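You operate a simulated robot arm through the tools that you are given. There is no shell and no other tool.

Carry out the task below with a simulated robot arm. There is one attempt and no reset: what you move stays moved.

## Task
Fit the teal mat in the open fine drawer and bring the draught to 35 Pa on high fan.
Fine: drawer shut and its catch locked before the fan starts; use the exhaust lever and lock its thumbscrew again.

Only the result counts: the job must be done as asked and must still hold three seconds after the hand-in. Knocking over, shifting, dropping, spilling or breaking anything else fails it.

## Robot
A 6-joint arm with a two-finger gripper, fixed in place. Base frame: the origin is on the floor under the middle of its stand, x ahead of it, y to its left, z up; the work surface is at about z = 800. Lengths are in mm, angles in degrees, forces in N, time in s.
It reaches about 1417 mm from its shoulder. Its first joint turns from -166.0 to 166.0 degrees. Payload 3.43 kg.
The tool frame sits at the grasp point between the pads (the TCP): z along the fingers, y along the line on which they close. The tips reach 20 mm beyond it. The gripper opens to 190 mm; its body begins 248 mm behind the TCP.
Orientation is that of the tool frame in the base frame, as a unit quaternion [w, x, y, z]. With the fingers straight down and closing along the base's y, the tool's x points along the base's -x, its y along +y and its z along -z.

## Interface
- The arm moves only by the tool step_arm. Its argument "motion" is a list that holds one entry, the list of rows, each a list of 6 numbers: the shift along the tool's x, y, z in units of 40 mm (1.0 is 40 mm), then the turn, a rotation vector about the tool's x, y, z in units of 6 degrees (1.0 is 6 degrees). In form: [[[x, y, z, wx, wy, wz], ...]]. A call has 1 to 20 rows; each row shifts and turns the commanded pose from where the row before left it, along the tool's axes as they then stand. "grip" is the closure, from 0 (fully open) to 1 (shut), set as the call begins (left out, the last holds). A call with a number of a shift or a turn outside -1 to 1 is refused whole. A row lasts 0.2 s, in which the tool goes at most 50 mm and 8.6 degrees; a call with a longer step from one row to the next is refused whole, and so is a gripper value outside its range. A pose out of reach is approached as far as the arm can. The call stops where the force on the tool passes 70 N (or 10 N more than at its start, if that is more) or the arm is blocked; 0.2 s more then pass. Each finger travels about 153 mm/s and halts on what it meets, pressing with about 39 N; the grip force reading is that of the motor and also rises with nothing between the fingers. The clock runs only during rows and for 0.2 s after the last one: add rows that do not move to give the fingers time. The reply holds the time, the measured pose of the TCP, the force on the tool along the base axes, the opening and the grip force, in the units named above and with some noise, with the torque about the TCP (base axes, N m) and any sound that the robot's microphone picked up, and new pictures: "pictures" is both (left out), scene, wrist or none.
- Cameras (640 x 400 px; columns grow to the right, rows downward): "scene" is fixed at [221.1, 500.5, 1635.4]; the picture's right is [-0.15, -0.99, 0.00], its down [-0.73, 0.11, -0.67] and it looks along [0.66, -0.10, -0.74] (base axes); focal length 258 px, centre (320, 200). "wrist" rides on the gripper at [70, -8, -288] in the tool frame; the picture's right is [0.12, 0.99, 0.00], its down [-0.96, 0.11, -0.25] and it looks along [-0.24, 0.03, 0.97] (tool axes); focal length 261 px, centre (320, 200). There is no depth. A picture from a camera that has moved, and an enlarged one, comes with that camera's place and axes in the base frame and with its lens.
- move_column(by): moves the trunk up (or, below 0, down) by that many mm; the arm rides with it, the base frame stays. It gives what a move gives, with no picture.
- zoom(camera, box): a new picture of the part [left, top, right, bottom] of that camera's present view, enlarged. It takes no simulated time.
- close_job(): hands the job in; it is judged then, once.

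Nothing tells you positions but the pictures and the camera data. Unless the task says otherwise, let go and move clear before handing in.

The tools are called after "Request:" by a JSON object that holds its "api" and its "payload". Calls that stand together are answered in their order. step_arm: Moves the arm, as the interface text tells. Its arguments: {"type":"object","properties":{"motion":{"type":"array","items":{"type":"array","items":{"type":"array","items":{"type":"number"}}}},"grip":{"type":"number"},"pictures":{"type":"string","enum":["both","scene","wrist","none"]}},"required":["motion"]} The other tools are called the same way: move_column (by) moves the trunk up or down; zoom (camera, box) takes an enlarged picture of a part of a camera's view; close_job () hands the job in.

At the start:

```text
clock: 0.0
tcp_pos: [694.9, 77.4, 1324.2]
tool_rot: [0.001, -0.001, 1.0, 0.0]
contact_force: [0.1, 0.1, -1.2]
ft_torque: [-0.01, 0.01, 0.01]
gripper_width: 190.0
gripper_force: 0.0
trunk travel left (down, up): [-350.0, 90.0]
```

scene: 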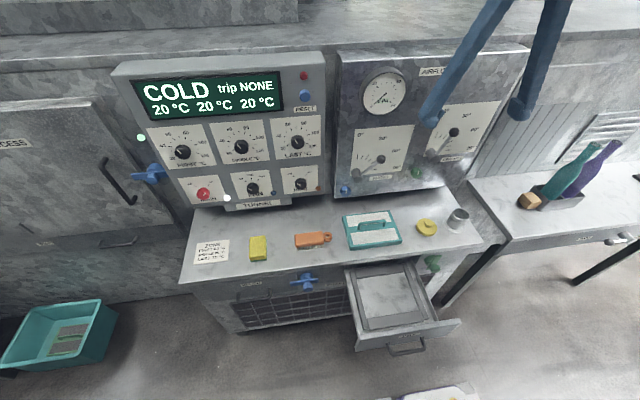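
wrist: 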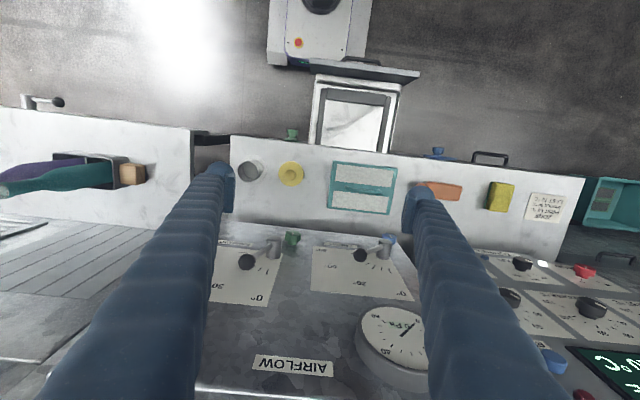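

I see a tunnel-oven panel, an airflow panel with a gauge and two levers, an open drawer, and a teal-framed mat on the worktop. First I will zoom in to read the details before moving.

Request:
{"api": "zoom", "payload": {"camera": "scene", "box": [330, 50, 530, 200]}}

Request:
{"api": "zoom", "payload": {"camera": "scene", "box": [110, 50, 330, 215]}}

Request:
{"api": "zoom", "payload": {"camera": "scene", "box": [180, 190, 480, 380]}}

Request:
{"api": "zoom", "payload": {"camera": "wrist", "box": [190, 60, 480, 260]}}

Request:
{"api": "zoom", "payload": {"camera": "scene", "box": [0, 280, 130, 380]}}

```text
2.67 times, centred on (430, 125) of scene
camera zoom: at [221.1, 500.5, 1635.4], right [-0.15, -0.99, 0.0], down [-0.73, 0.11, -0.67], along [0.66, -0.1, -0.74], focal length 689 px, centre (27, 400)
```

zoom: 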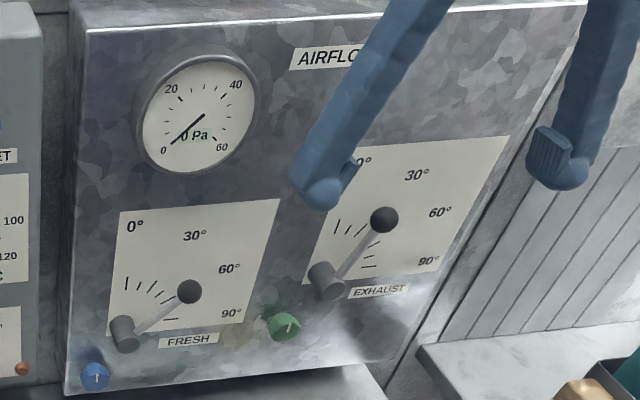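

```text
2.42 times, centred on (220, 132) of scene
camera zoom: at [221.1, 500.5, 1635.4], right [-0.15, -0.99, 0.0], down [-0.73, 0.11, -0.67], along [0.66, -0.1, -0.74], focal length 627 px, centre (562, 364)
```

zoom: 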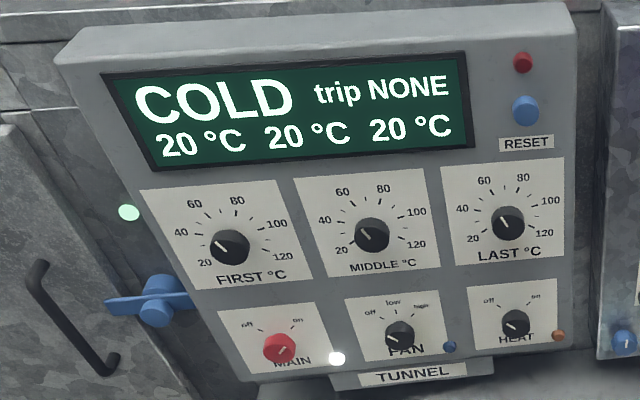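

```text
2.11 times, centred on (330, 285) of scene
camera zoom: at [221.1, 500.5, 1635.4], right [-0.15, -0.99, 0.0], down [-0.73, 0.11, -0.67], along [0.66, -0.1, -0.74], focal length 544 px, centre (299, 21)
```

zoom: 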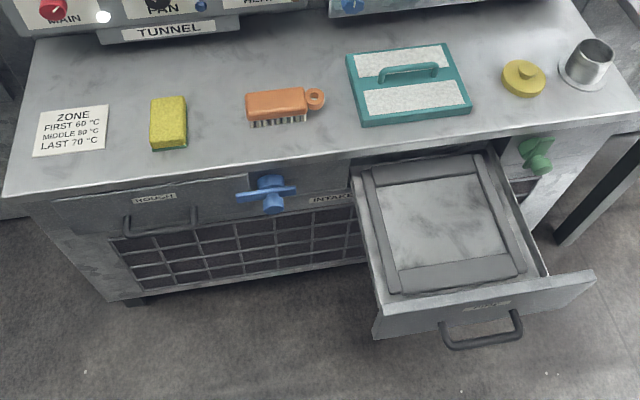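

```text
2.00 times, centred on (335, 160) of wrist
camera zoom: at [625.1, 69.9, 1613.2], right [-0.12, 0.99, 0.0], down [0.96, 0.11, 0.25], along [0.24, 0.03, -0.97], focal length 521 px, centre (290, 280)
```

zoom: 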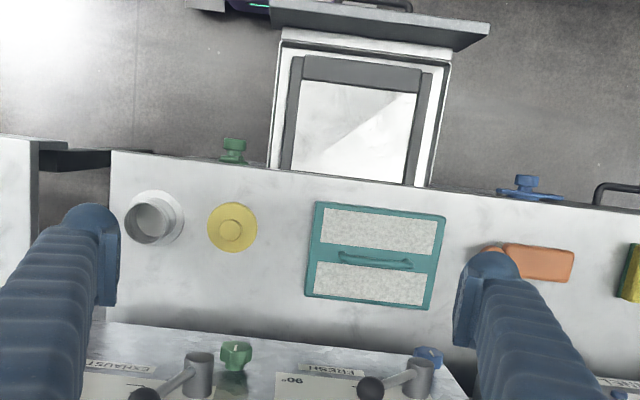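

```text
4.00 times, centred on (65, 330) of scene
camera zoom: at [221.1, 500.5, 1635.4], right [-0.15, -0.99, 0.0], down [-0.73, 0.11, -0.67], along [0.66, -0.1, -0.74], focal length 1034 px, centre (1340, -320)
```

zoom: 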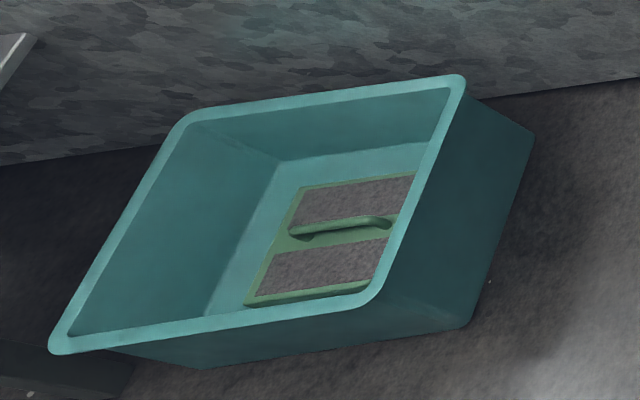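

The bench holds the mat, with the drawer open toward the robot and green catch and thumbscrew knobs. I zoom closer on the catches, knobs and levers before moving.

Request:
{"api": "zoom", "payload": {"camera": "scene", "box": [340, 200, 470, 360]}}

Request:
{"api": "zoom", "payload": {"camera": "scene", "box": [400, 235, 460, 285]}}

Request:
{"api": "zoom", "payload": {"camera": "scene", "box": [280, 260, 340, 300]}}

Request:
{"api": "zoom", "payload": {"camera": "scene", "box": [180, 150, 330, 215]}}

Request:
{"api": "zoom", "payload": {"camera": "scene", "box": [330, 120, 490, 200]}}

Request:
{"api": "zoom", "payload": {"camera": "wrist", "box": [230, 0, 450, 220]}}

Request:
{"api": "zoom", "payload": {"camera": "wrist", "box": [210, 220, 430, 360]}}

Request:
{"api": "zoom", "payload": {"camera": "wrist", "box": [460, 230, 640, 400]}}

```text
2.50 times, centred on (405, 280) of scene
camera zoom: at [221.1, 500.5, 1635.4], right [-0.15, -0.99, 0.0], down [-0.73, 0.11, -0.67], along [0.66, -0.1, -0.74], focal length 646 px, centre (108, 0)
```

zoom: 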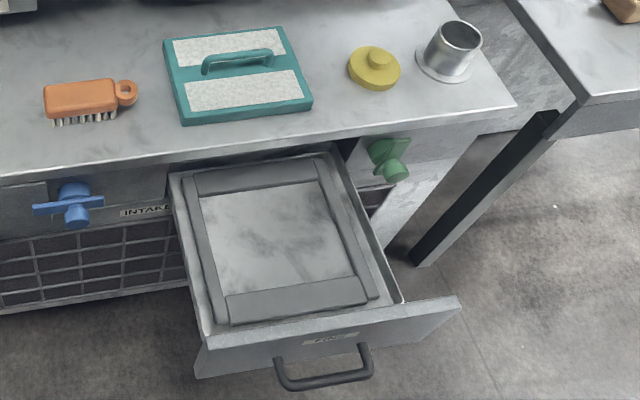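

```text
8.00 times, centred on (430, 260) of scene
camera zoom: at [221.1, 500.5, 1635.4], right [-0.15, -0.99, 0.0], down [-0.73, 0.11, -0.67], along [0.66, -0.1, -0.74], focal length 2068 px, centre (-560, -280)
```

zoom: 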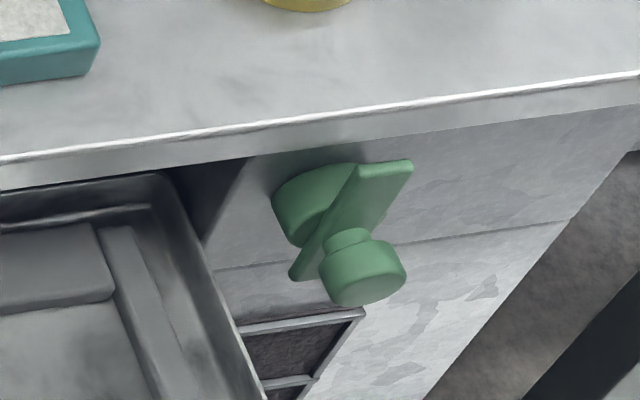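

```text
10.00 times, centred on (310, 280) of scene
camera zoom: at [221.1, 500.5, 1635.4], right [-0.15, -0.99, 0.0], down [-0.73, 0.11, -0.67], along [0.66, -0.1, -0.74], focal length 2585 px, centre (420, -600)
```

zoom: 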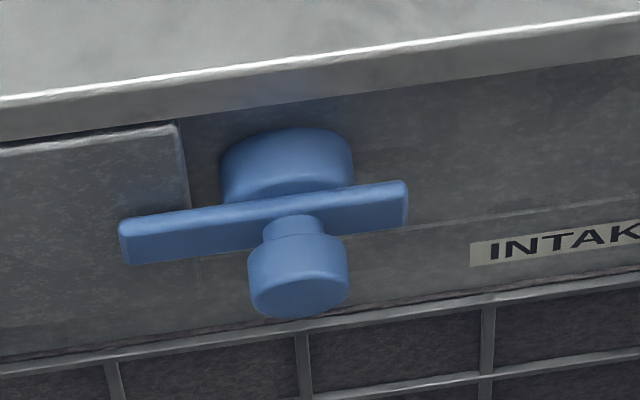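

```text
4.27 times, centred on (255, 182) of scene
camera zoom: at [221.1, 500.5, 1635.4], right [-0.15, -0.99, 0.0], down [-0.73, 0.11, -0.67], along [0.66, -0.1, -0.74], focal length 1103 px, centre (597, 275)
```

zoom: 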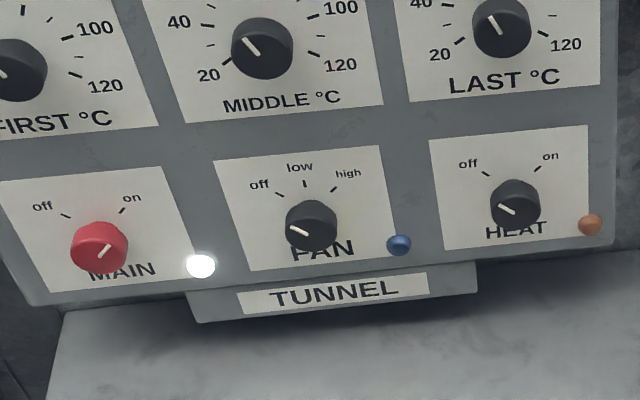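

```text
4.00 times, centred on (410, 160) of scene
camera zoom: at [221.1, 500.5, 1635.4], right [-0.15, -0.99, 0.0], down [-0.73, 0.11, -0.67], along [0.66, -0.1, -0.74], focal length 1034 px, centre (-40, 360)
```

zoom: 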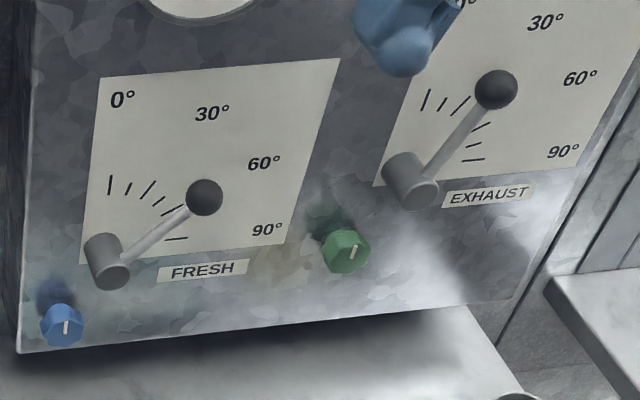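

```text
1.82 times, centred on (340, 110) of wrist
camera zoom: at [625.1, 69.9, 1613.2], right [-0.12, 0.99, 0.0], down [0.96, 0.11, 0.25], along [0.24, 0.03, -0.97], focal length 474 px, centre (284, 364)
```

zoom: 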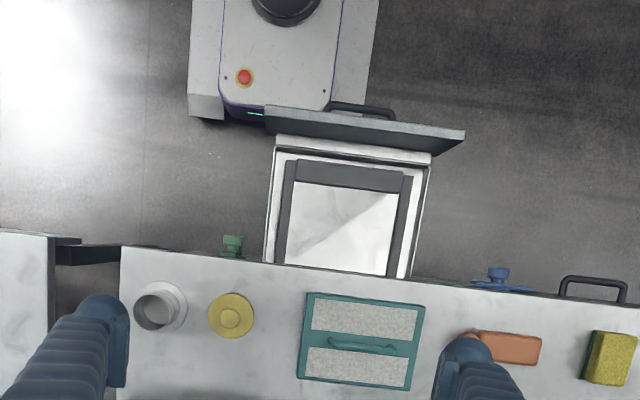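

```text
2.86 times, centred on (320, 290) of wrist
camera zoom: at [625.1, 69.9, 1613.2], right [-0.12, 0.99, 0.0], down [0.96, 0.11, 0.25], along [0.24, 0.03, -0.97], focal length 745 px, centre (320, -57)
```

zoom: 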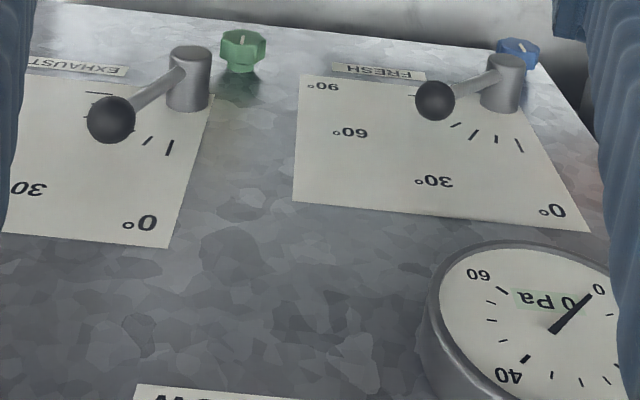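

```text
2.35 times, centred on (550, 315) of wrist
camera zoom: at [625.1, 69.9, 1613.2], right [-0.12, 0.99, 0.0], down [0.96, 0.11, 0.25], along [0.24, 0.03, -0.97], focal length 613 px, centre (-221, -71)
```

zoom: 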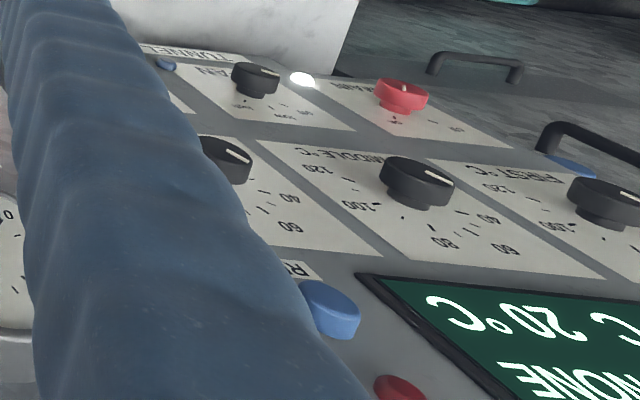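

The mat is about 200 x 150 mm and looks sized for the frame in the drawer; the green catch bar is upright (unlocked) and the blue one is horizontal (locked). I move the wrist camera over the drawer to measure it.

Request:
{"api": "step_arm", "payload": {"motion": [[[0.7, 0.5, 0.7, 0, 0, 0], [0.7, 0.5, 0.7, 0, 0, 0], [0.7, 0.5, 0.7, 0, 0, 0], [0.7, 0.5, 0.7, 0, 0, 0], [0.7, 0.5, 0.7, 0, 0, 0]]]}}

```text
clock: 1.2
tcp_pos: [553.8, 179.6, 1185.5]
tool_rot: [-0.001, 0.0, 1.0, 0.0]
contact_force: [0.7, 0.0, 0.1]
ft_torque: [-0.05, -0.04, 0.0]
gripper_width: 190.1
gripper_force: 0.0
trunk travel left (down, up): [-350.0, 90.0]
camera wrist: at [484.1, 170.9, 1473.3], right [-0.12, 0.99, 0.0], down [0.96, 0.12, 0.25], along [0.25, 0.03, -0.97], focal length 261 px, centre (320, 200)
```

scene: 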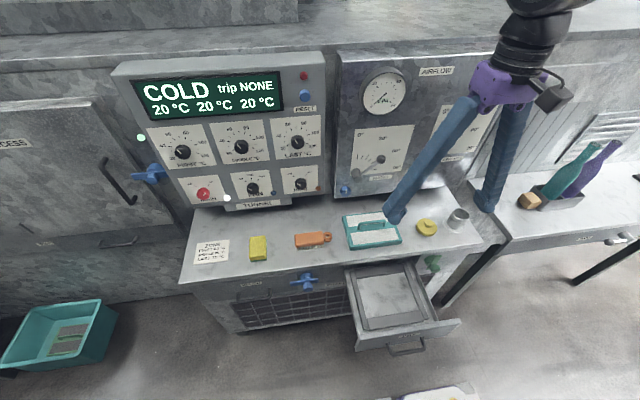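
wrist: 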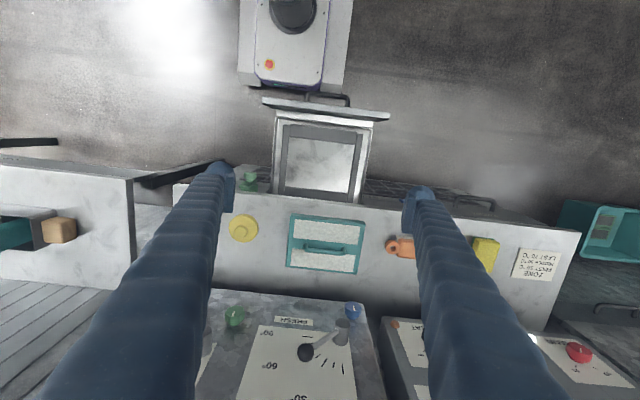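

The drawer and mat are now clear between the fingers. I zoom in for measurement.

Request:
{"api": "zoom", "payload": {"camera": "wrist", "box": [230, 80, 400, 200]}}

Request:
{"api": "zoom", "payload": {"camera": "wrist", "box": [225, 190, 425, 290]}}

Request:
{"api": "zoom", "payload": {"camera": "scene", "box": [340, 250, 470, 360]}}

Request:
{"api": "zoom", "payload": {"camera": "scene", "box": [330, 200, 410, 260]}}

Request:
{"api": "zoom", "payload": {"camera": "scene", "box": [370, 0, 580, 230]}}

```text
3.33 times, centred on (315, 140) of wrist
camera zoom: at [484.1, 170.9, 1473.3], right [-0.12, 0.99, 0.0], down [0.96, 0.12, 0.25], along [0.25, 0.03, -0.97], focal length 869 px, centre (337, 400)
```

zoom: 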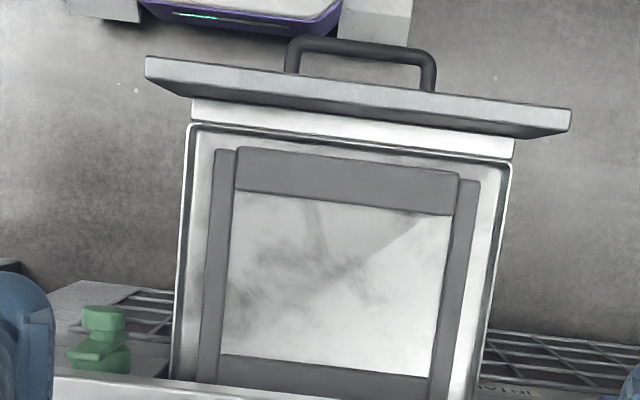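

```text
3.20 times, centred on (325, 240) of wrist
camera zoom: at [484.1, 170.9, 1473.3], right [-0.12, 0.99, 0.0], down [0.96, 0.12, 0.25], along [0.25, 0.03, -0.97], focal length 834 px, centre (304, 72)
```

zoom: 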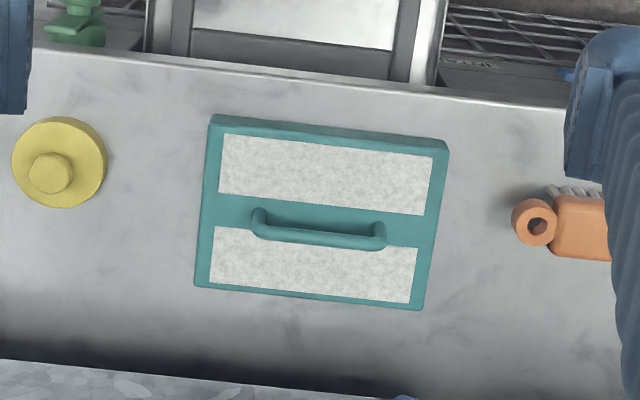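

```text
3.64 times, centred on (405, 305) of scene
camera zoom: at [221.1, 500.5, 1635.4], right [-0.15, -0.99, 0.0], down [-0.73, 0.11, -0.67], along [0.66, -0.1, -0.74], focal length 940 px, centre (11, -182)
```

zoom: 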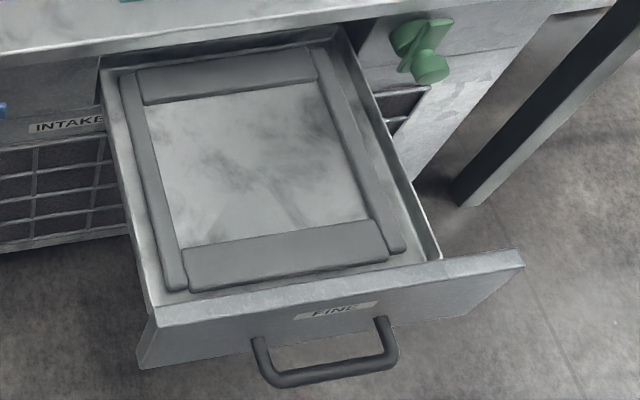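

```text
6.67 times, centred on (370, 230) of scene
camera zoom: at [221.1, 500.5, 1635.4], right [-0.15, -0.99, 0.0], down [-0.73, 0.11, -0.67], along [0.66, -0.1, -0.74], focal length 1723 px, centre (-13, 0)
```

zoom: 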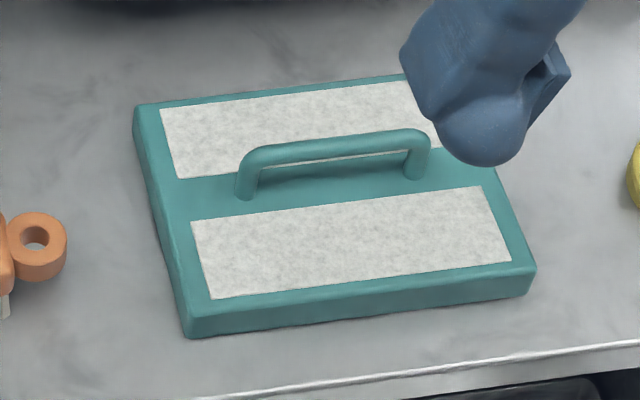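

```text
1.74 times, centred on (475, 115) of scene
camera zoom: at [221.1, 500.5, 1635.4], right [-0.15, -0.99, 0.0], down [-0.73, 0.11, -0.67], along [0.66, -0.1, -0.74], focal length 450 px, centre (50, 348)
```

zoom: 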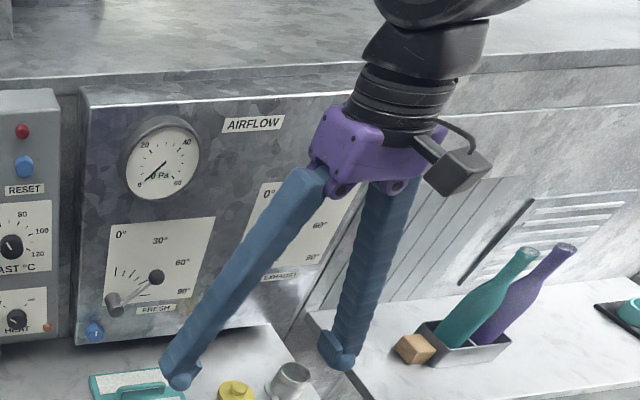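

Measurements put the mat handle near (777, 217, 853) and the drawer recess near y 75–280, x 505–660. I zoom at higher magnification to refine the recess.

Request:
{"api": "zoom", "payload": {"camera": "wrist", "box": [275, 115, 375, 197]}}

Request:
{"api": "zoom", "payload": {"camera": "scene", "box": [345, 260, 425, 332]}}

Request:
{"api": "zoom", "payload": {"camera": "scene", "box": [345, 290, 470, 360]}}

```text
4.88 times, centred on (325, 156) of wrist
camera zoom: at [484.1, 170.9, 1473.3], right [-0.12, 0.99, 0.0], down [0.96, 0.12, 0.25], along [0.25, 0.03, -0.97], focal length 1271 px, centre (296, 415)
```

zoom: 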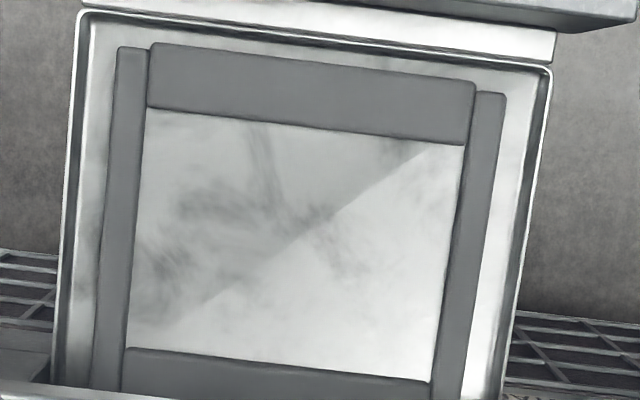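

```text
5.56 times, centred on (385, 296) of scene
camera zoom: at [221.1, 500.5, 1635.4], right [-0.15, -0.99, 0.0], down [-0.73, 0.11, -0.67], along [0.66, -0.1, -0.74], focal length 1436 px, centre (-41, -333)
```

zoom: 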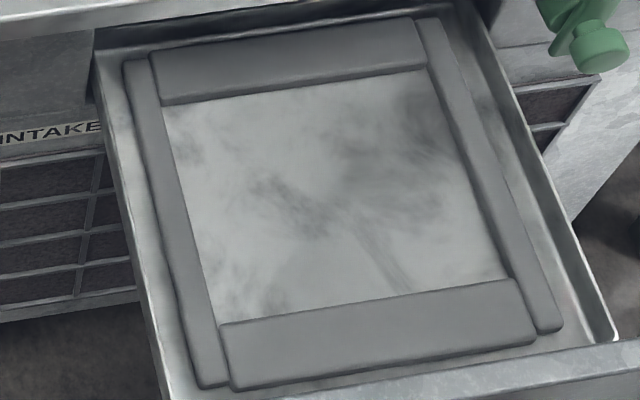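

```text
5.12 times, centred on (408, 325) of scene
camera zoom: at [221.1, 500.5, 1635.4], right [-0.15, -0.99, 0.0], down [-0.73, 0.11, -0.67], along [0.66, -0.1, -0.74], focal length 1324 px, centre (-128, -440)
```

zoom: 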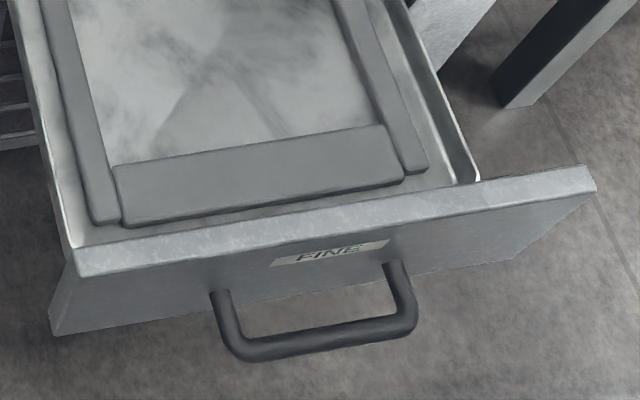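

The recess is about 158 x 208 mm, centred near (584, 179) with the floor near z 630, so the mat fits it in its present orientation. I turn the gripper 90° so the fingers close across the handle bar.

Request:
{"api": "step_arm", "payload": {"motion": [[[0, 0, 0, 0, 0, 1], [0, 0, 0, 0, 0, 1], [0, 0, 0, 0, 0, 1], [0, 0, 0, 0, 0, 1], [0, 0, 0, 0, 0, 1], [0, 0, 0, 0, 0, 1], [0, 0, 0, 0, 0, 1], [0, 0, 0, 0, 0, 1], [0, 0, 0, 0, 0, 1], [0, 0, 0, 0, 0, 1], [0, 0, 0, 0, 0, 1], [0, 0, 0, 0, 0, 1], [0, 0, 0, 0, 0, 1], [0, 0, 0, 0, 0, 1], [0, 0, 0, 0, 0, 1]]]}}

```text
clock: 4.4
tcp_pos: [554.4, 177.9, 1186.1]
tool_rot: [0.0, 0.708, 0.706, 0.0]
contact_force: [0.0, -0.3, 0.2]
ft_torque: [0.03, 0.02, -0.02]
gripper_width: 190.2
gripper_force: 0.1
trunk travel left (down, up): [-350.0, 90.0]
camera wrist: at [546.8, 248.6, 1473.9], right [0.99, 0.12, 0.0], down [0.11, -0.96, 0.25], along [0.03, -0.25, -0.97], focal length 261 px, centre (320, 200)
```

scene: 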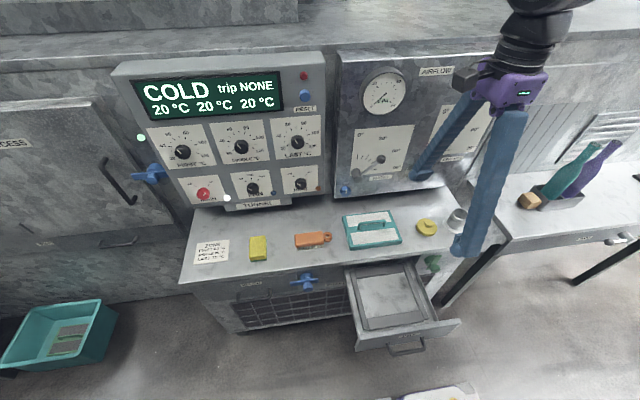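
wrist: 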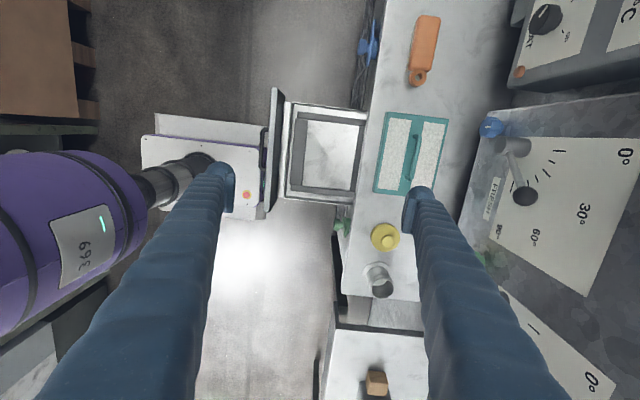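

The tool now closes along x. I narrow the opening so the far finger stays off the airflow panel, and move above the handle.

Request:
{"api": "step_arm", "payload": {"grip": 0.65, "motion": [[[0, 0, 0, 0, 0, 0], [0, 0, 0, 0, 0, 0], [0.12, 0.7, 0.7, 0, 0, 0], [0.12, 0.7, 0.7, 0, 0, 0], [0.12, 0.7, 0.7, 0, 0, 0], [0.12, 0.7, 0.7, 0, 0, 0], [0.12, 0.7, 0.7, 0, 0, 0], [0.12, 0.7, 0.7, 0, 0, 0], [0.12, 0.7, 0.7, 0, 0, 0], [0.12, 0.66, 0.7, 0, 0, 0]]]}}

```text
clock: 6.6
tcp_pos: [778.4, 216.0, 959.4]
tool_rot: [-0.001, 0.708, 0.707, -0.001]
contact_force: [0.2, 0.2, -0.7]
ft_torque: [-0.01, 0.08, 0.0]
gripper_width: 66.2
gripper_force: 0.1
trunk travel left (down, up): [-350.0, 90.0]
camera wrist: at [771.5, 287.4, 1247.2], right [0.99, 0.12, 0.0], down [0.12, -0.96, 0.25], along [0.03, -0.25, -0.97], focal length 261 px, centre (320, 200)
```

scene: 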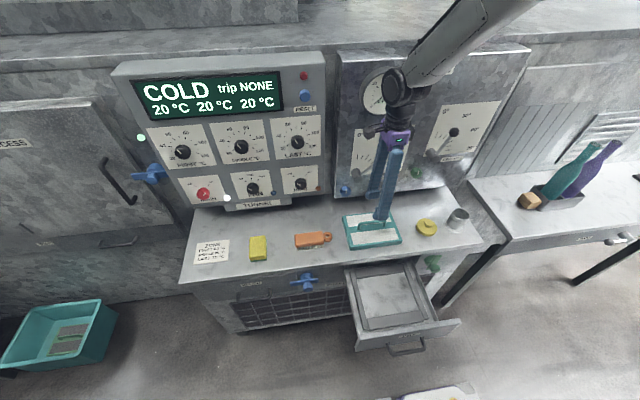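
wrist: 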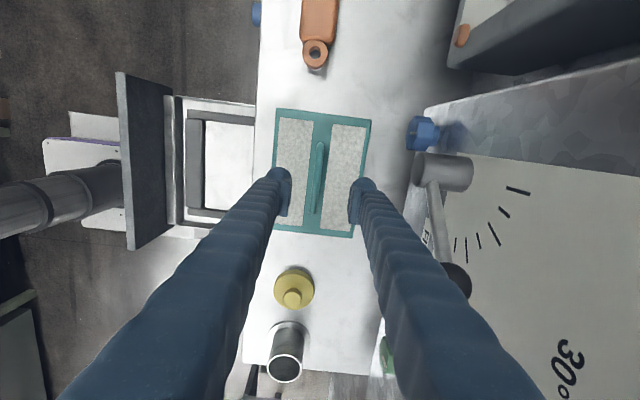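

The gripper straddles the handle with the bar about centred. I lower to the bar height.

Request:
{"api": "step_arm", "payload": {"motion": [[[0, -0.04, 0.9, 0, 0, 0], [0, -0.04, 0.9, 0, 0, 0], [0, 0, 0.5, 0, 0, 0], [0, 0, 0.35, 0, 0, 0]]]}}

Request:
{"api": "zoom", "payload": {"camera": "scene", "box": [330, 190, 430, 260]}}

Request:
{"api": "zoom", "payload": {"camera": "wrist", "box": [250, 100, 400, 250]}}

```text
clock: 7.6
tcp_pos: [773.4, 216.6, 854.3]
tool_rot: [0.0, 0.707, 0.707, 0.0]
contact_force: [-0.2, 1.0, 0.0]
ft_torque: [-0.01, -0.01, 0.0]
gripper_width: 66.4
gripper_force: 0.1
trunk travel left (down, up): [-350.0, 90.0]
camera wrist: at [766.3, 287.3, 1143.1], right [0.99, 0.12, 0.0], down [0.11, -0.96, 0.25], along [0.03, -0.25, -0.97], focal length 261 px, centre (320, 200)
```

scene: 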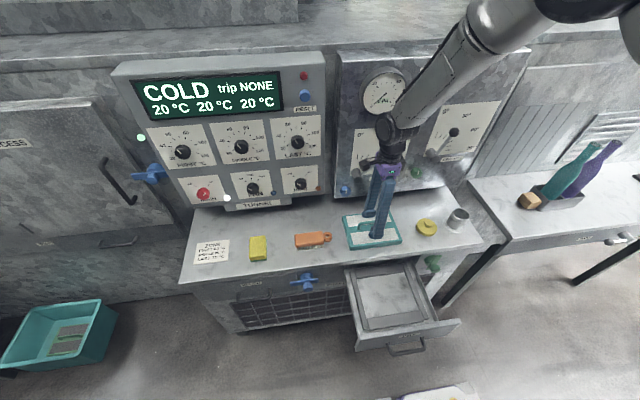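
wrist: 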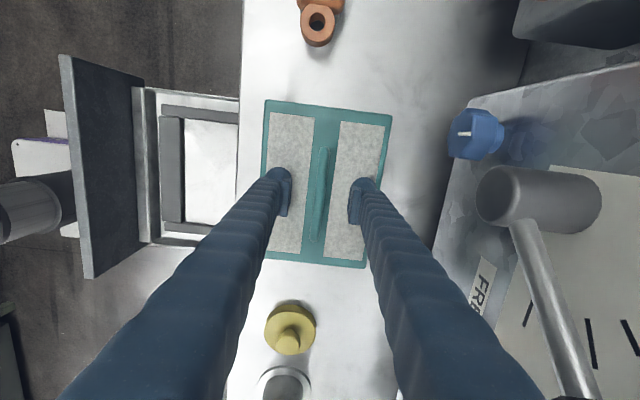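

```text
5.71 times, centred on (380, 225) of scene
camera zoom: at [221.1, 500.5, 1635.4], right [-0.15, -0.99, 0.0], down [-0.73, 0.11, -0.67], along [0.66, -0.1, -0.74], focal length 1477 px, centre (-23, 57)
```

zoom: 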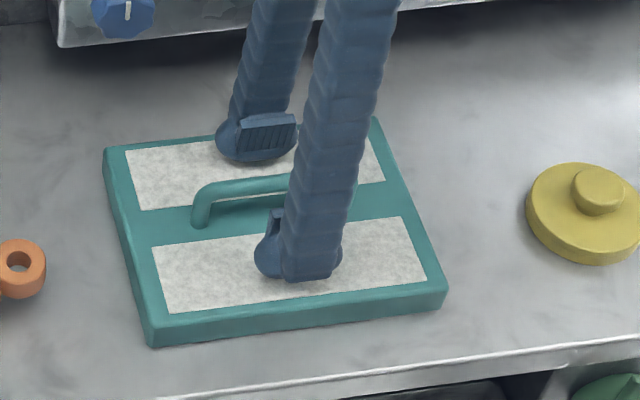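

```text
2.67 times, centred on (325, 175) of wrist
camera zoom: at [766.3, 287.3, 1143.1], right [0.99, 0.12, 0.0], down [0.11, -0.96, 0.25], along [0.03, -0.25, -0.97], focal length 695 px, centre (307, 267)
```

zoom: 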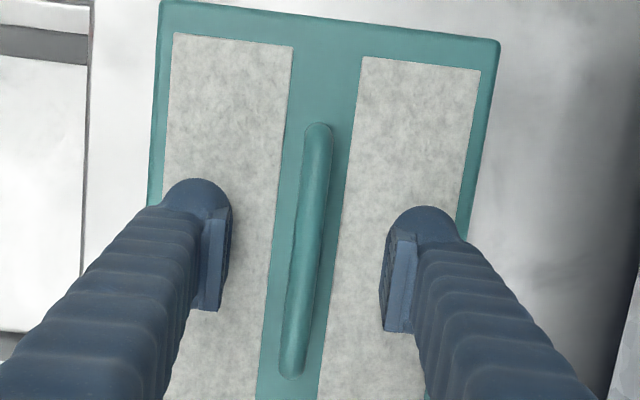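

The pads straddle the bar at the right height. I close the gripper and then lift a little to test.

Request:
{"api": "step_arm", "payload": {"grip": 1.0, "motion": [[[0, 0, 0, 0, 0, 0], [0, 0, 0, 0, 0, 0], [0, 0, 0, 0, 0, 0], [0, 0, 0, 0, 0, 0]]], "pictures": "none"}}

Request:
{"api": "step_arm", "payload": {"motion": [[[0, 0, -0.3, 0, 0, 0], [0, 0, -0.7, 0, 0, 0], [0, 0, -0.7, 0, 0, 0]]]}}

Request:
{"api": "zoom", "payload": {"camera": "wrist", "box": [230, 80, 410, 280]}}

Request:
{"api": "zoom", "payload": {"camera": "scene", "box": [330, 180, 430, 260]}}

```text
clock: 8.6
tcp_pos: [773.1, 214.3, 854.8]
tool_rot: [-0.001, 0.707, 0.707, 0.0]
contact_force: [0.5, 1.0, -0.7]
ft_torque: [0.01, 0.02, -0.03]
gripper_width: 6.2
gripper_force: 38.9
trunk travel left (down, up): [-350.0, 90.0]
```

```text
clock: 9.4
tcp_pos: [773.6, 215.6, 922.8]
tool_rot: [0.0, 0.707, 0.707, -0.001]
contact_force: [-0.6, 0.1, -1.6]
ft_torque: [0.02, -0.05, 0.01]
gripper_width: 6.7
gripper_force: 38.8
trunk travel left (down, up): [-350.0, 90.0]
camera wrist: at [766.5, 286.9, 1211.7], right [0.99, 0.12, 0.0], down [0.12, -0.96, 0.25], along [0.03, -0.25, -0.97], focal length 261 px, centre (320, 200)
```

scene: 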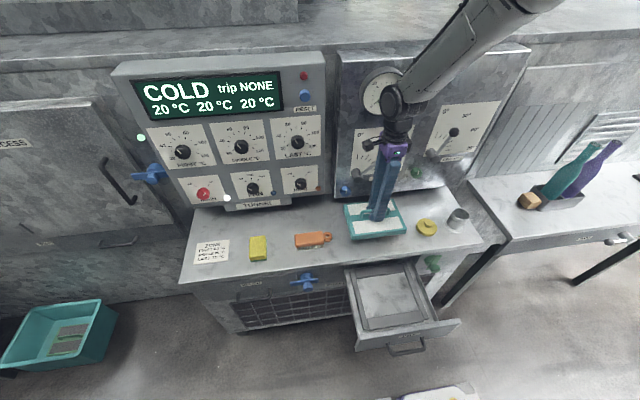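
wrist: 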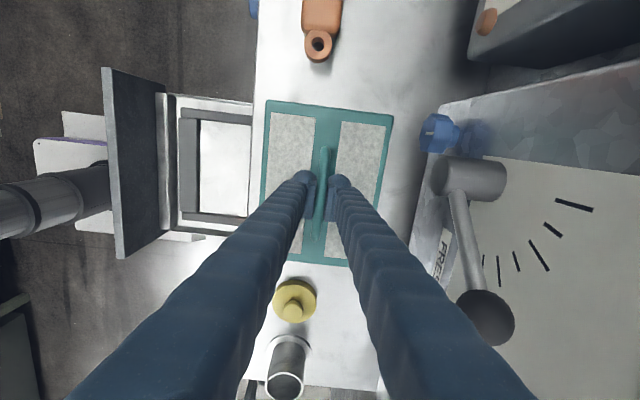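

```text
2.00 times, centred on (320, 180) of wrist
camera zoom: at [766.5, 286.9, 1211.7], right [0.99, 0.12, 0.0], down [0.12, -0.96, 0.25], along [0.03, -0.25, -0.97], focal length 521 px, centre (320, 240)
```

zoom: 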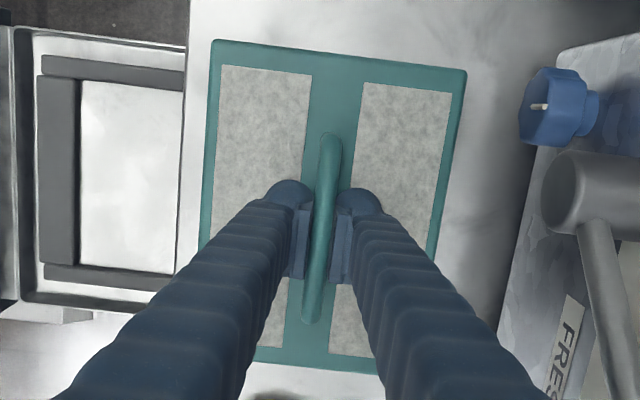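

```text
5.00 times, centred on (380, 220) of scene
camera zoom: at [221.1, 500.5, 1635.4], right [-0.15, -0.99, 0.0], down [-0.73, 0.11, -0.67], along [0.66, -0.1, -0.74], focal length 1292 px, centre (20, 100)
```

zoom: 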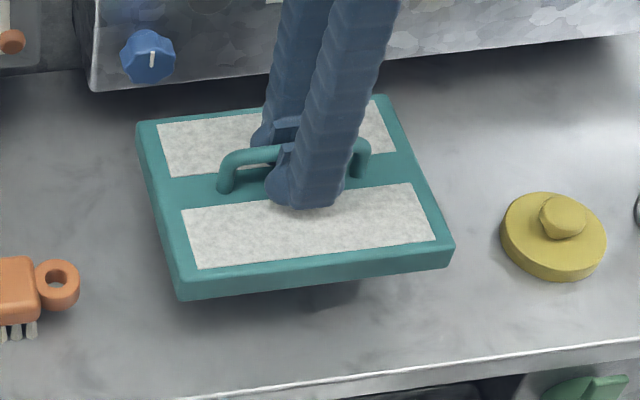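

The mat is lifted level. I carry it at this height to above the drawer, held slightly toward the robot so it will clear the bench edge.

Request:
{"api": "step_arm", "payload": {"motion": [[[-0.16, -0.85, 0, 0, 0, 0], [-0.16, -0.85, 0, 0, 0, 0], [-0.16, -0.85, 0, 0, 0, 0], [-0.16, -0.85, 0, 0, 0, 0], [-0.16, -0.85, 0, 0, 0, 0], [-0.16, -0.85, 0, 0, 0, 0]]]}}

Request:
{"api": "zoom", "payload": {"camera": "wrist", "box": [200, 80, 440, 300]}}

Request:
{"api": "zoom", "payload": {"camera": "scene", "box": [330, 220, 470, 360]}}

```text
clock: 10.8
tcp_pos: [570.0, 176.2, 922.9]
tool_rot: [-0.001, 0.708, 0.706, 0.0]
contact_force: [-0.7, -0.3, -2.0]
ft_torque: [0.0, -0.08, 0.02]
gripper_width: 6.4
gripper_force: 39.0
trunk travel left (down, up): [-350.0, 90.0]
camera wrist: at [562.3, 248.5, 1211.6], right [0.99, 0.12, 0.0], down [0.11, -0.96, 0.25], along [0.03, -0.25, -0.97], focal length 261 px, centre (320, 200)
```

scene: 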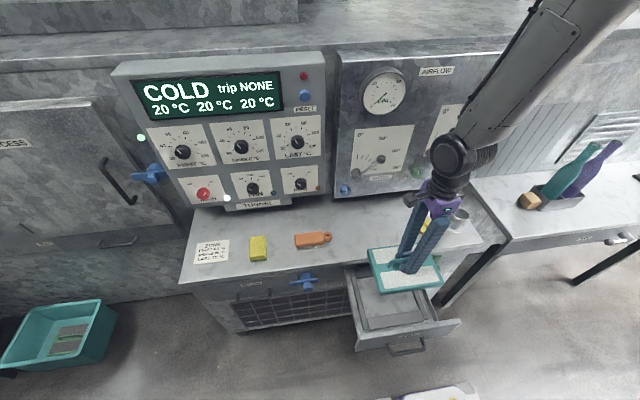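
wrist: 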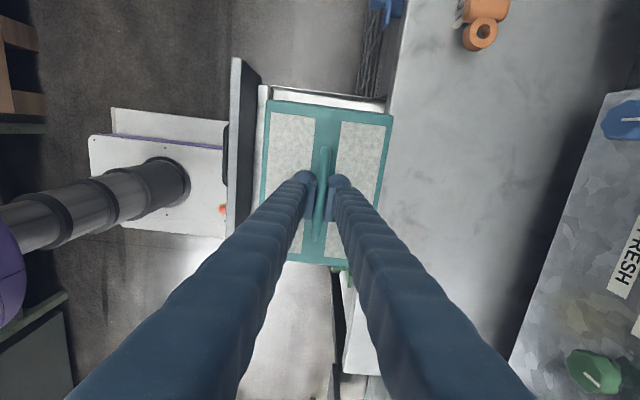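

```text
1.82 times, centred on (320, 190) of wrist
camera zoom: at [562.3, 248.5, 1211.6], right [0.99, 0.12, 0.0], down [0.11, -0.96, 0.25], along [0.03, -0.25, -0.97], focal length 474 px, centre (320, 218)
```

zoom: 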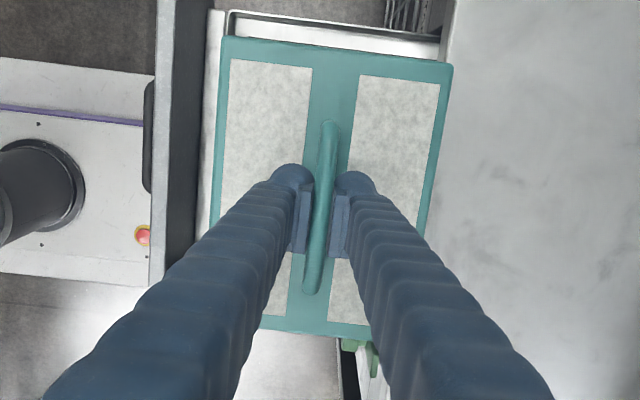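

```text
2.86 times, centred on (400, 290) of scene
camera zoom: at [221.1, 500.5, 1635.4], right [-0.15, -0.99, 0.0], down [-0.73, 0.11, -0.67], along [0.66, -0.1, -0.74], focal length 739 px, centre (91, -57)
```

zoom: 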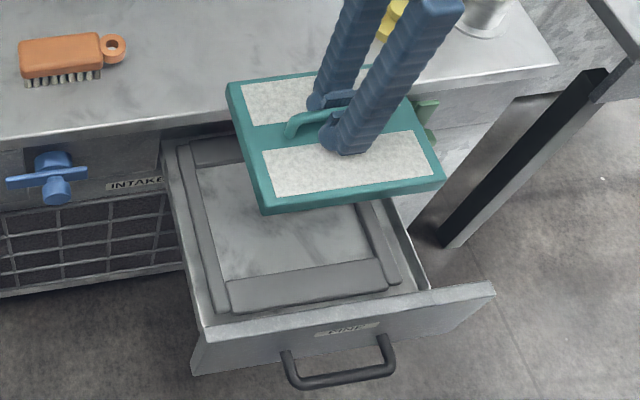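

The mat hangs just robot-side of the bench edge, over the drawer. I lower it straight down to just above the seat strips.

Request:
{"api": "step_arm", "payload": {"motion": [[[0, 0, 0.8, 0, 0, 0], [0, 0, 0.8, 0, 0, 0], [0, 0, 0.8, 0, 0, 0], [0, 0, 0.8, 0, 0, 0], [0, 0, 0.8, 0, 0, 0], [0, 0, 0.7, 0, 0, 0], [0, 0, 0.5, 0, 0, 0]]]}}

Request:
{"api": "zoom", "payload": {"camera": "wrist", "box": [200, 80, 440, 300]}}

Request:
{"api": "zoom", "payload": {"camera": "scene", "box": [335, 240, 465, 350]}}

```text
clock: 12.4
tcp_pos: [569.0, 177.1, 714.0]
tool_rot: [0.0, 0.707, 0.707, 0.0]
contact_force: [0.7, 0.0, -1.9]
ft_torque: [-0.05, 0.01, 0.02]
gripper_width: 6.3
gripper_force: 39.2
trunk travel left (down, up): [-350.0, 90.0]
camera wrist: at [561.8, 248.5, 1002.6], right [0.99, 0.12, 0.0], down [0.12, -0.96, 0.25], along [0.03, -0.25, -0.97], focal length 261 px, centre (320, 200)
```

scene: 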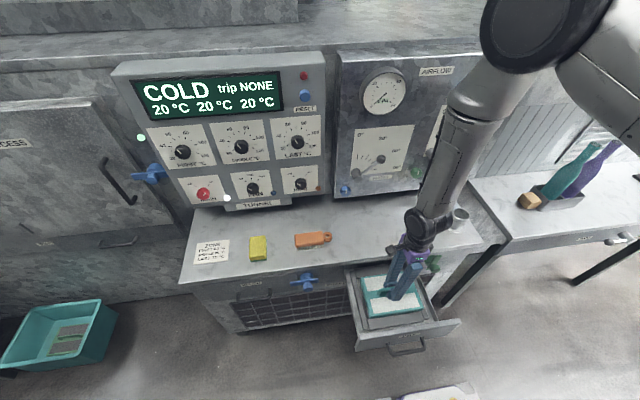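
wrist: 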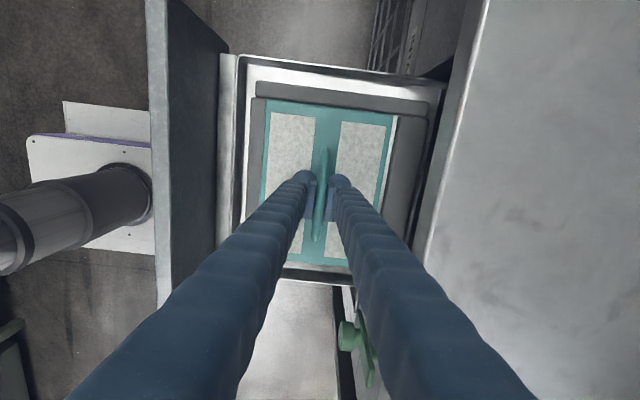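

```text
1.82 times, centred on (320, 190) of wrist
camera zoom: at [561.8, 248.5, 1002.6], right [0.99, 0.12, 0.0], down [0.12, -0.96, 0.25], along [0.03, -0.25, -0.97], focal length 474 px, centre (320, 218)
```

zoom: 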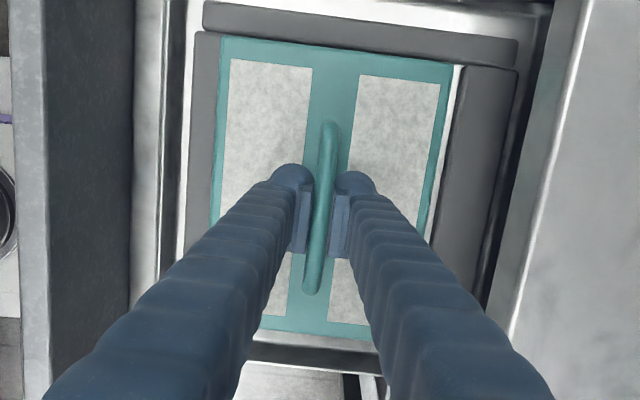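

```text
3.64 times, centred on (400, 295) of scene
camera zoom: at [221.1, 500.5, 1635.4], right [-0.15, -0.99, 0.0], down [-0.73, 0.11, -0.67], along [0.66, -0.1, -0.74], focal length 940 px, centre (29, -146)
```

zoom: 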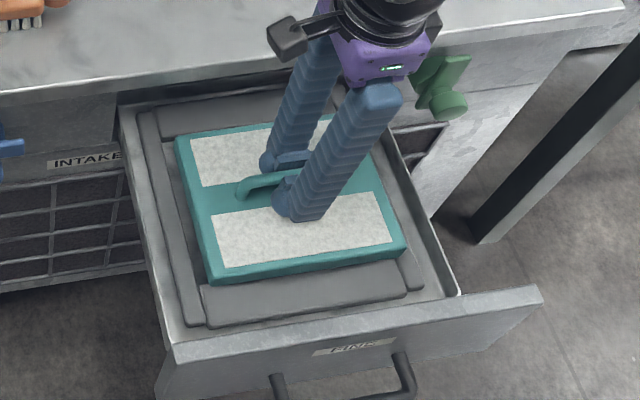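

Alignment in y looks centred with about 6 mm either side; x needs about +15 mm. I shift the mat under the bench edge and lower it into the seat gently.

Request:
{"api": "step_arm", "payload": {"motion": [[[0, 0.185, 0, 0, 0, 0], [0, 0.185, 0, 0, 0, 0], [0, 0, 0.2, 0, 0, 0], [0, 0, 0.2, 0, 0, 0]]]}}

Request:
{"api": "zoom", "payload": {"camera": "wrist", "box": [200, 80, 440, 300]}}

Request:
{"api": "zoom", "payload": {"camera": "scene", "box": [335, 240, 465, 350]}}

```text
clock: 13.4
tcp_pos: [585.1, 176.5, 698.8]
tool_rot: [0.0, 0.707, 0.707, -0.001]
contact_force: [0.9, -0.3, -2.1]
ft_torque: [-0.04, 0.0, 0.03]
gripper_width: 6.5
gripper_force: 37.9
trunk travel left (down, up): [-350.0, 90.0]
camera wrist: at [577.0, 248.9, 987.3], right [0.99, 0.12, 0.0], down [0.11, -0.96, 0.25], along [0.03, -0.25, -0.97], focal length 261 px, centre (320, 200)
```

scene: 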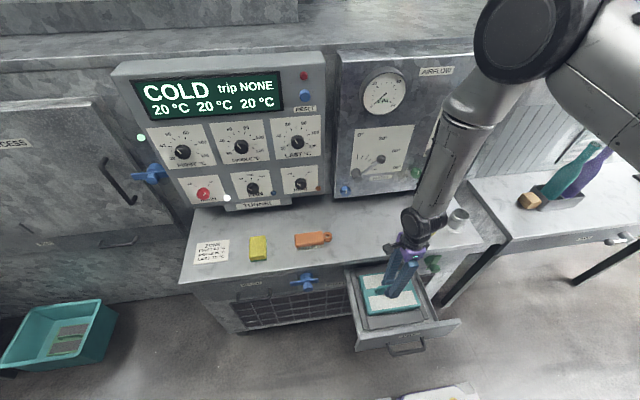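
wrist: 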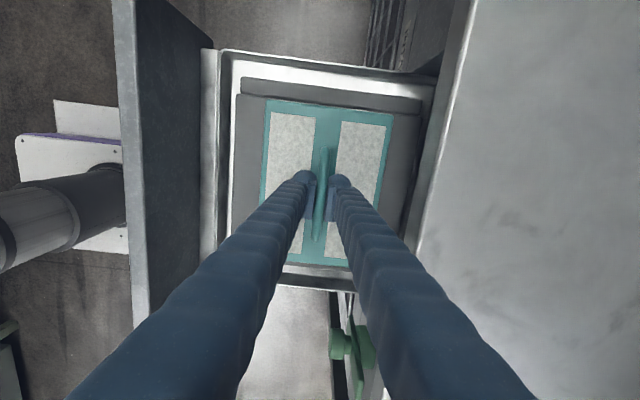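

```text
1.82 times, centred on (320, 190) of wrist
camera zoom: at [577.0, 248.9, 987.3], right [0.99, 0.12, 0.0], down [0.11, -0.96, 0.25], along [0.03, -0.25, -0.97], focal length 474 px, centre (320, 218)
```

zoom: 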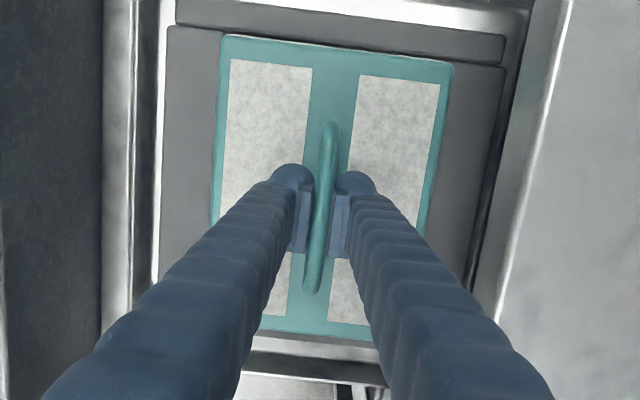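

```text
3.64 times, centred on (400, 295) of scene
camera zoom: at [221.1, 500.5, 1635.4], right [-0.15, -0.99, 0.0], down [-0.73, 0.11, -0.67], along [0.66, -0.1, -0.74], focal length 940 px, centre (29, -146)
```

zoom: 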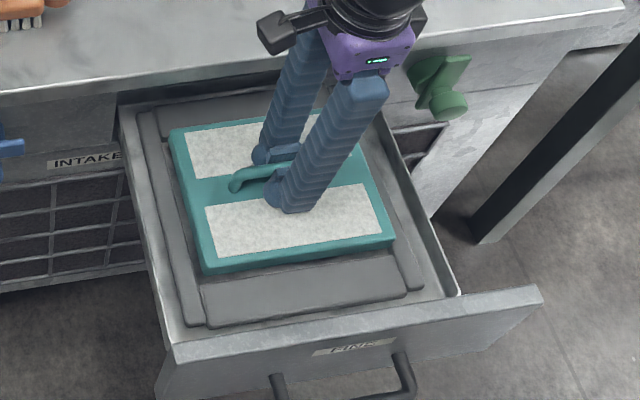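

The mat sits within the seat outline with a few mm all round. I lower it the last bit in small steps.

Request:
{"api": "step_arm", "payload": {"motion": [[[0, -0.03, 0.1, 0, 0, 0], [0, 0, 0.1, 0, 0, 0], [0, 0, 0.1, 0, 0, 0]]], "pictures": "none"}}

Request:
{"api": "zoom", "payload": {"camera": "scene", "box": [345, 255, 435, 335]}}

```text
clock: 14.2
tcp_pos: [583.5, 177.3, 686.4]
tool_rot: [0.0, 0.708, 0.707, 0.0]
contact_force: [-0.5, 0.0, -1.5]
ft_torque: [0.02, 0.03, 0.0]
gripper_width: 6.3
gripper_force: 39.5
trunk travel left (down, up): [-350.0, 90.0]
```

```text
5.00 times, centred on (390, 295) of scene
camera zoom: at [221.1, 500.5, 1635.4], right [-0.15, -0.99, 0.0], down [-0.73, 0.11, -0.67], along [0.66, -0.1, -0.74], focal length 1292 px, centre (-30, -275)
```

zoom: 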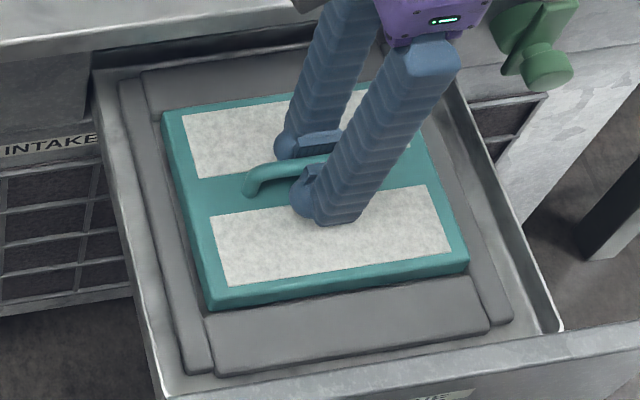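

The mat is inside the strips; no contact yet. I continue down a few mm at a time.

Request:
{"api": "step_arm", "payload": {"motion": [[[0, 0, 0.05, 0, 0, 0], [0, 0, 0.05, 0, 0, 0]]], "pictures": "none"}}

Request:
{"api": "step_arm", "payload": {"motion": [[[0, 0, 0.05, 0, 0, 0], [0, 0, 0.05, 0, 0, 0]]], "pictures": "none"}}

Request:
{"api": "zoom", "payload": {"camera": "scene", "box": [345, 255, 435, 335]}}

```text
clock: 14.8
tcp_pos: [584.2, 178.5, 682.1]
tool_rot: [0.0, 0.708, 0.707, 0.0]
contact_force: [0.1, 0.3, -1.4]
ft_torque: [0.01, -0.05, 0.0]
gripper_width: 6.5
gripper_force: 39.3
trunk travel left (down, up): [-350.0, 90.0]
```

```text
clock: 15.4
tcp_pos: [583.7, 177.8, 678.5]
tool_rot: [-0.001, 0.707, 0.707, -0.002]
contact_force: [0.4, 0.2, -1.9]
ft_torque: [0.01, 0.02, 0.06]
gripper_width: 6.5
gripper_force: 39.4
trunk travel left (down, up): [-350.0, 90.0]
```

```text
5.00 times, centred on (390, 295) of scene
camera zoom: at [221.1, 500.5, 1635.4], right [-0.15, -0.99, 0.0], down [-0.73, 0.11, -0.67], along [0.66, -0.1, -0.74], focal length 1292 px, centre (-30, -275)
```

zoom: 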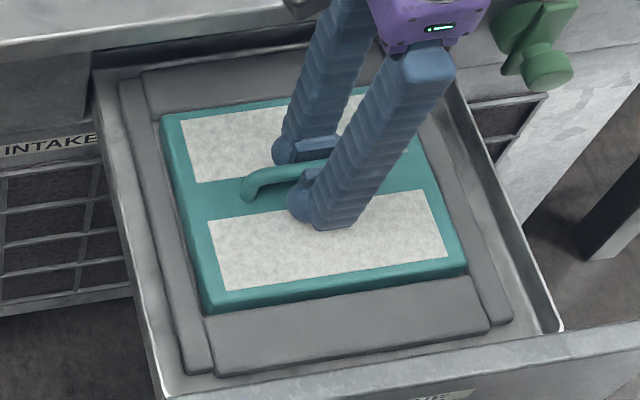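

Still no contact; I keep going down gently.

Request:
{"api": "step_arm", "payload": {"motion": [[[0, 0, 0.05, 0, 0, 0], [0, 0, 0.05, 0, 0, 0]]], "pictures": "none"}}

Request:
{"api": "step_arm", "payload": {"motion": [[[0, 0, 0.05, 0, 0, 0], [0, 0, 0.05, 0, 0, 0]]], "pictures": "none"}}

Request:
{"api": "zoom", "payload": {"camera": "scene", "box": [345, 255, 435, 335]}}

```text
clock: 16.0
tcp_pos: [584.1, 177.2, 675.8]
tool_rot: [0.0, 0.707, 0.707, 0.001]
contact_force: [1.4, 0.0, 28.8]
ft_torque: [-0.05, 0.02, 0.03]
gripper_width: 6.3
gripper_force: 39.0
trunk travel left (down, up): [-350.0, 90.0]
```

```text
clock: 16.6
tcp_pos: [583.8, 177.9, 671.6]
tool_rot: [0.001, 0.706, 0.708, 0.001]
contact_force: [1.5, 3.2, 29.2]
ft_torque: [-0.08, 0.0, -0.02]
gripper_width: 6.0
gripper_force: 39.5
trunk travel left (down, up): [-350.0, 90.0]
```

```text
5.00 times, centred on (390, 295) of scene
camera zoom: at [221.1, 500.5, 1635.4], right [-0.15, -0.99, 0.0], down [-0.73, 0.11, -0.67], along [0.66, -0.1, -0.74], focal length 1292 px, centre (-30, -275)
```

zoom: 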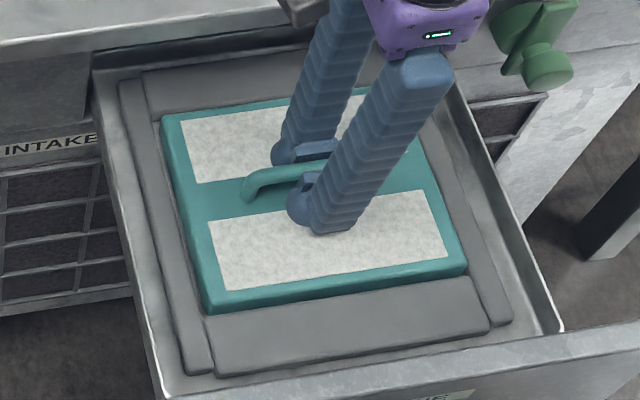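

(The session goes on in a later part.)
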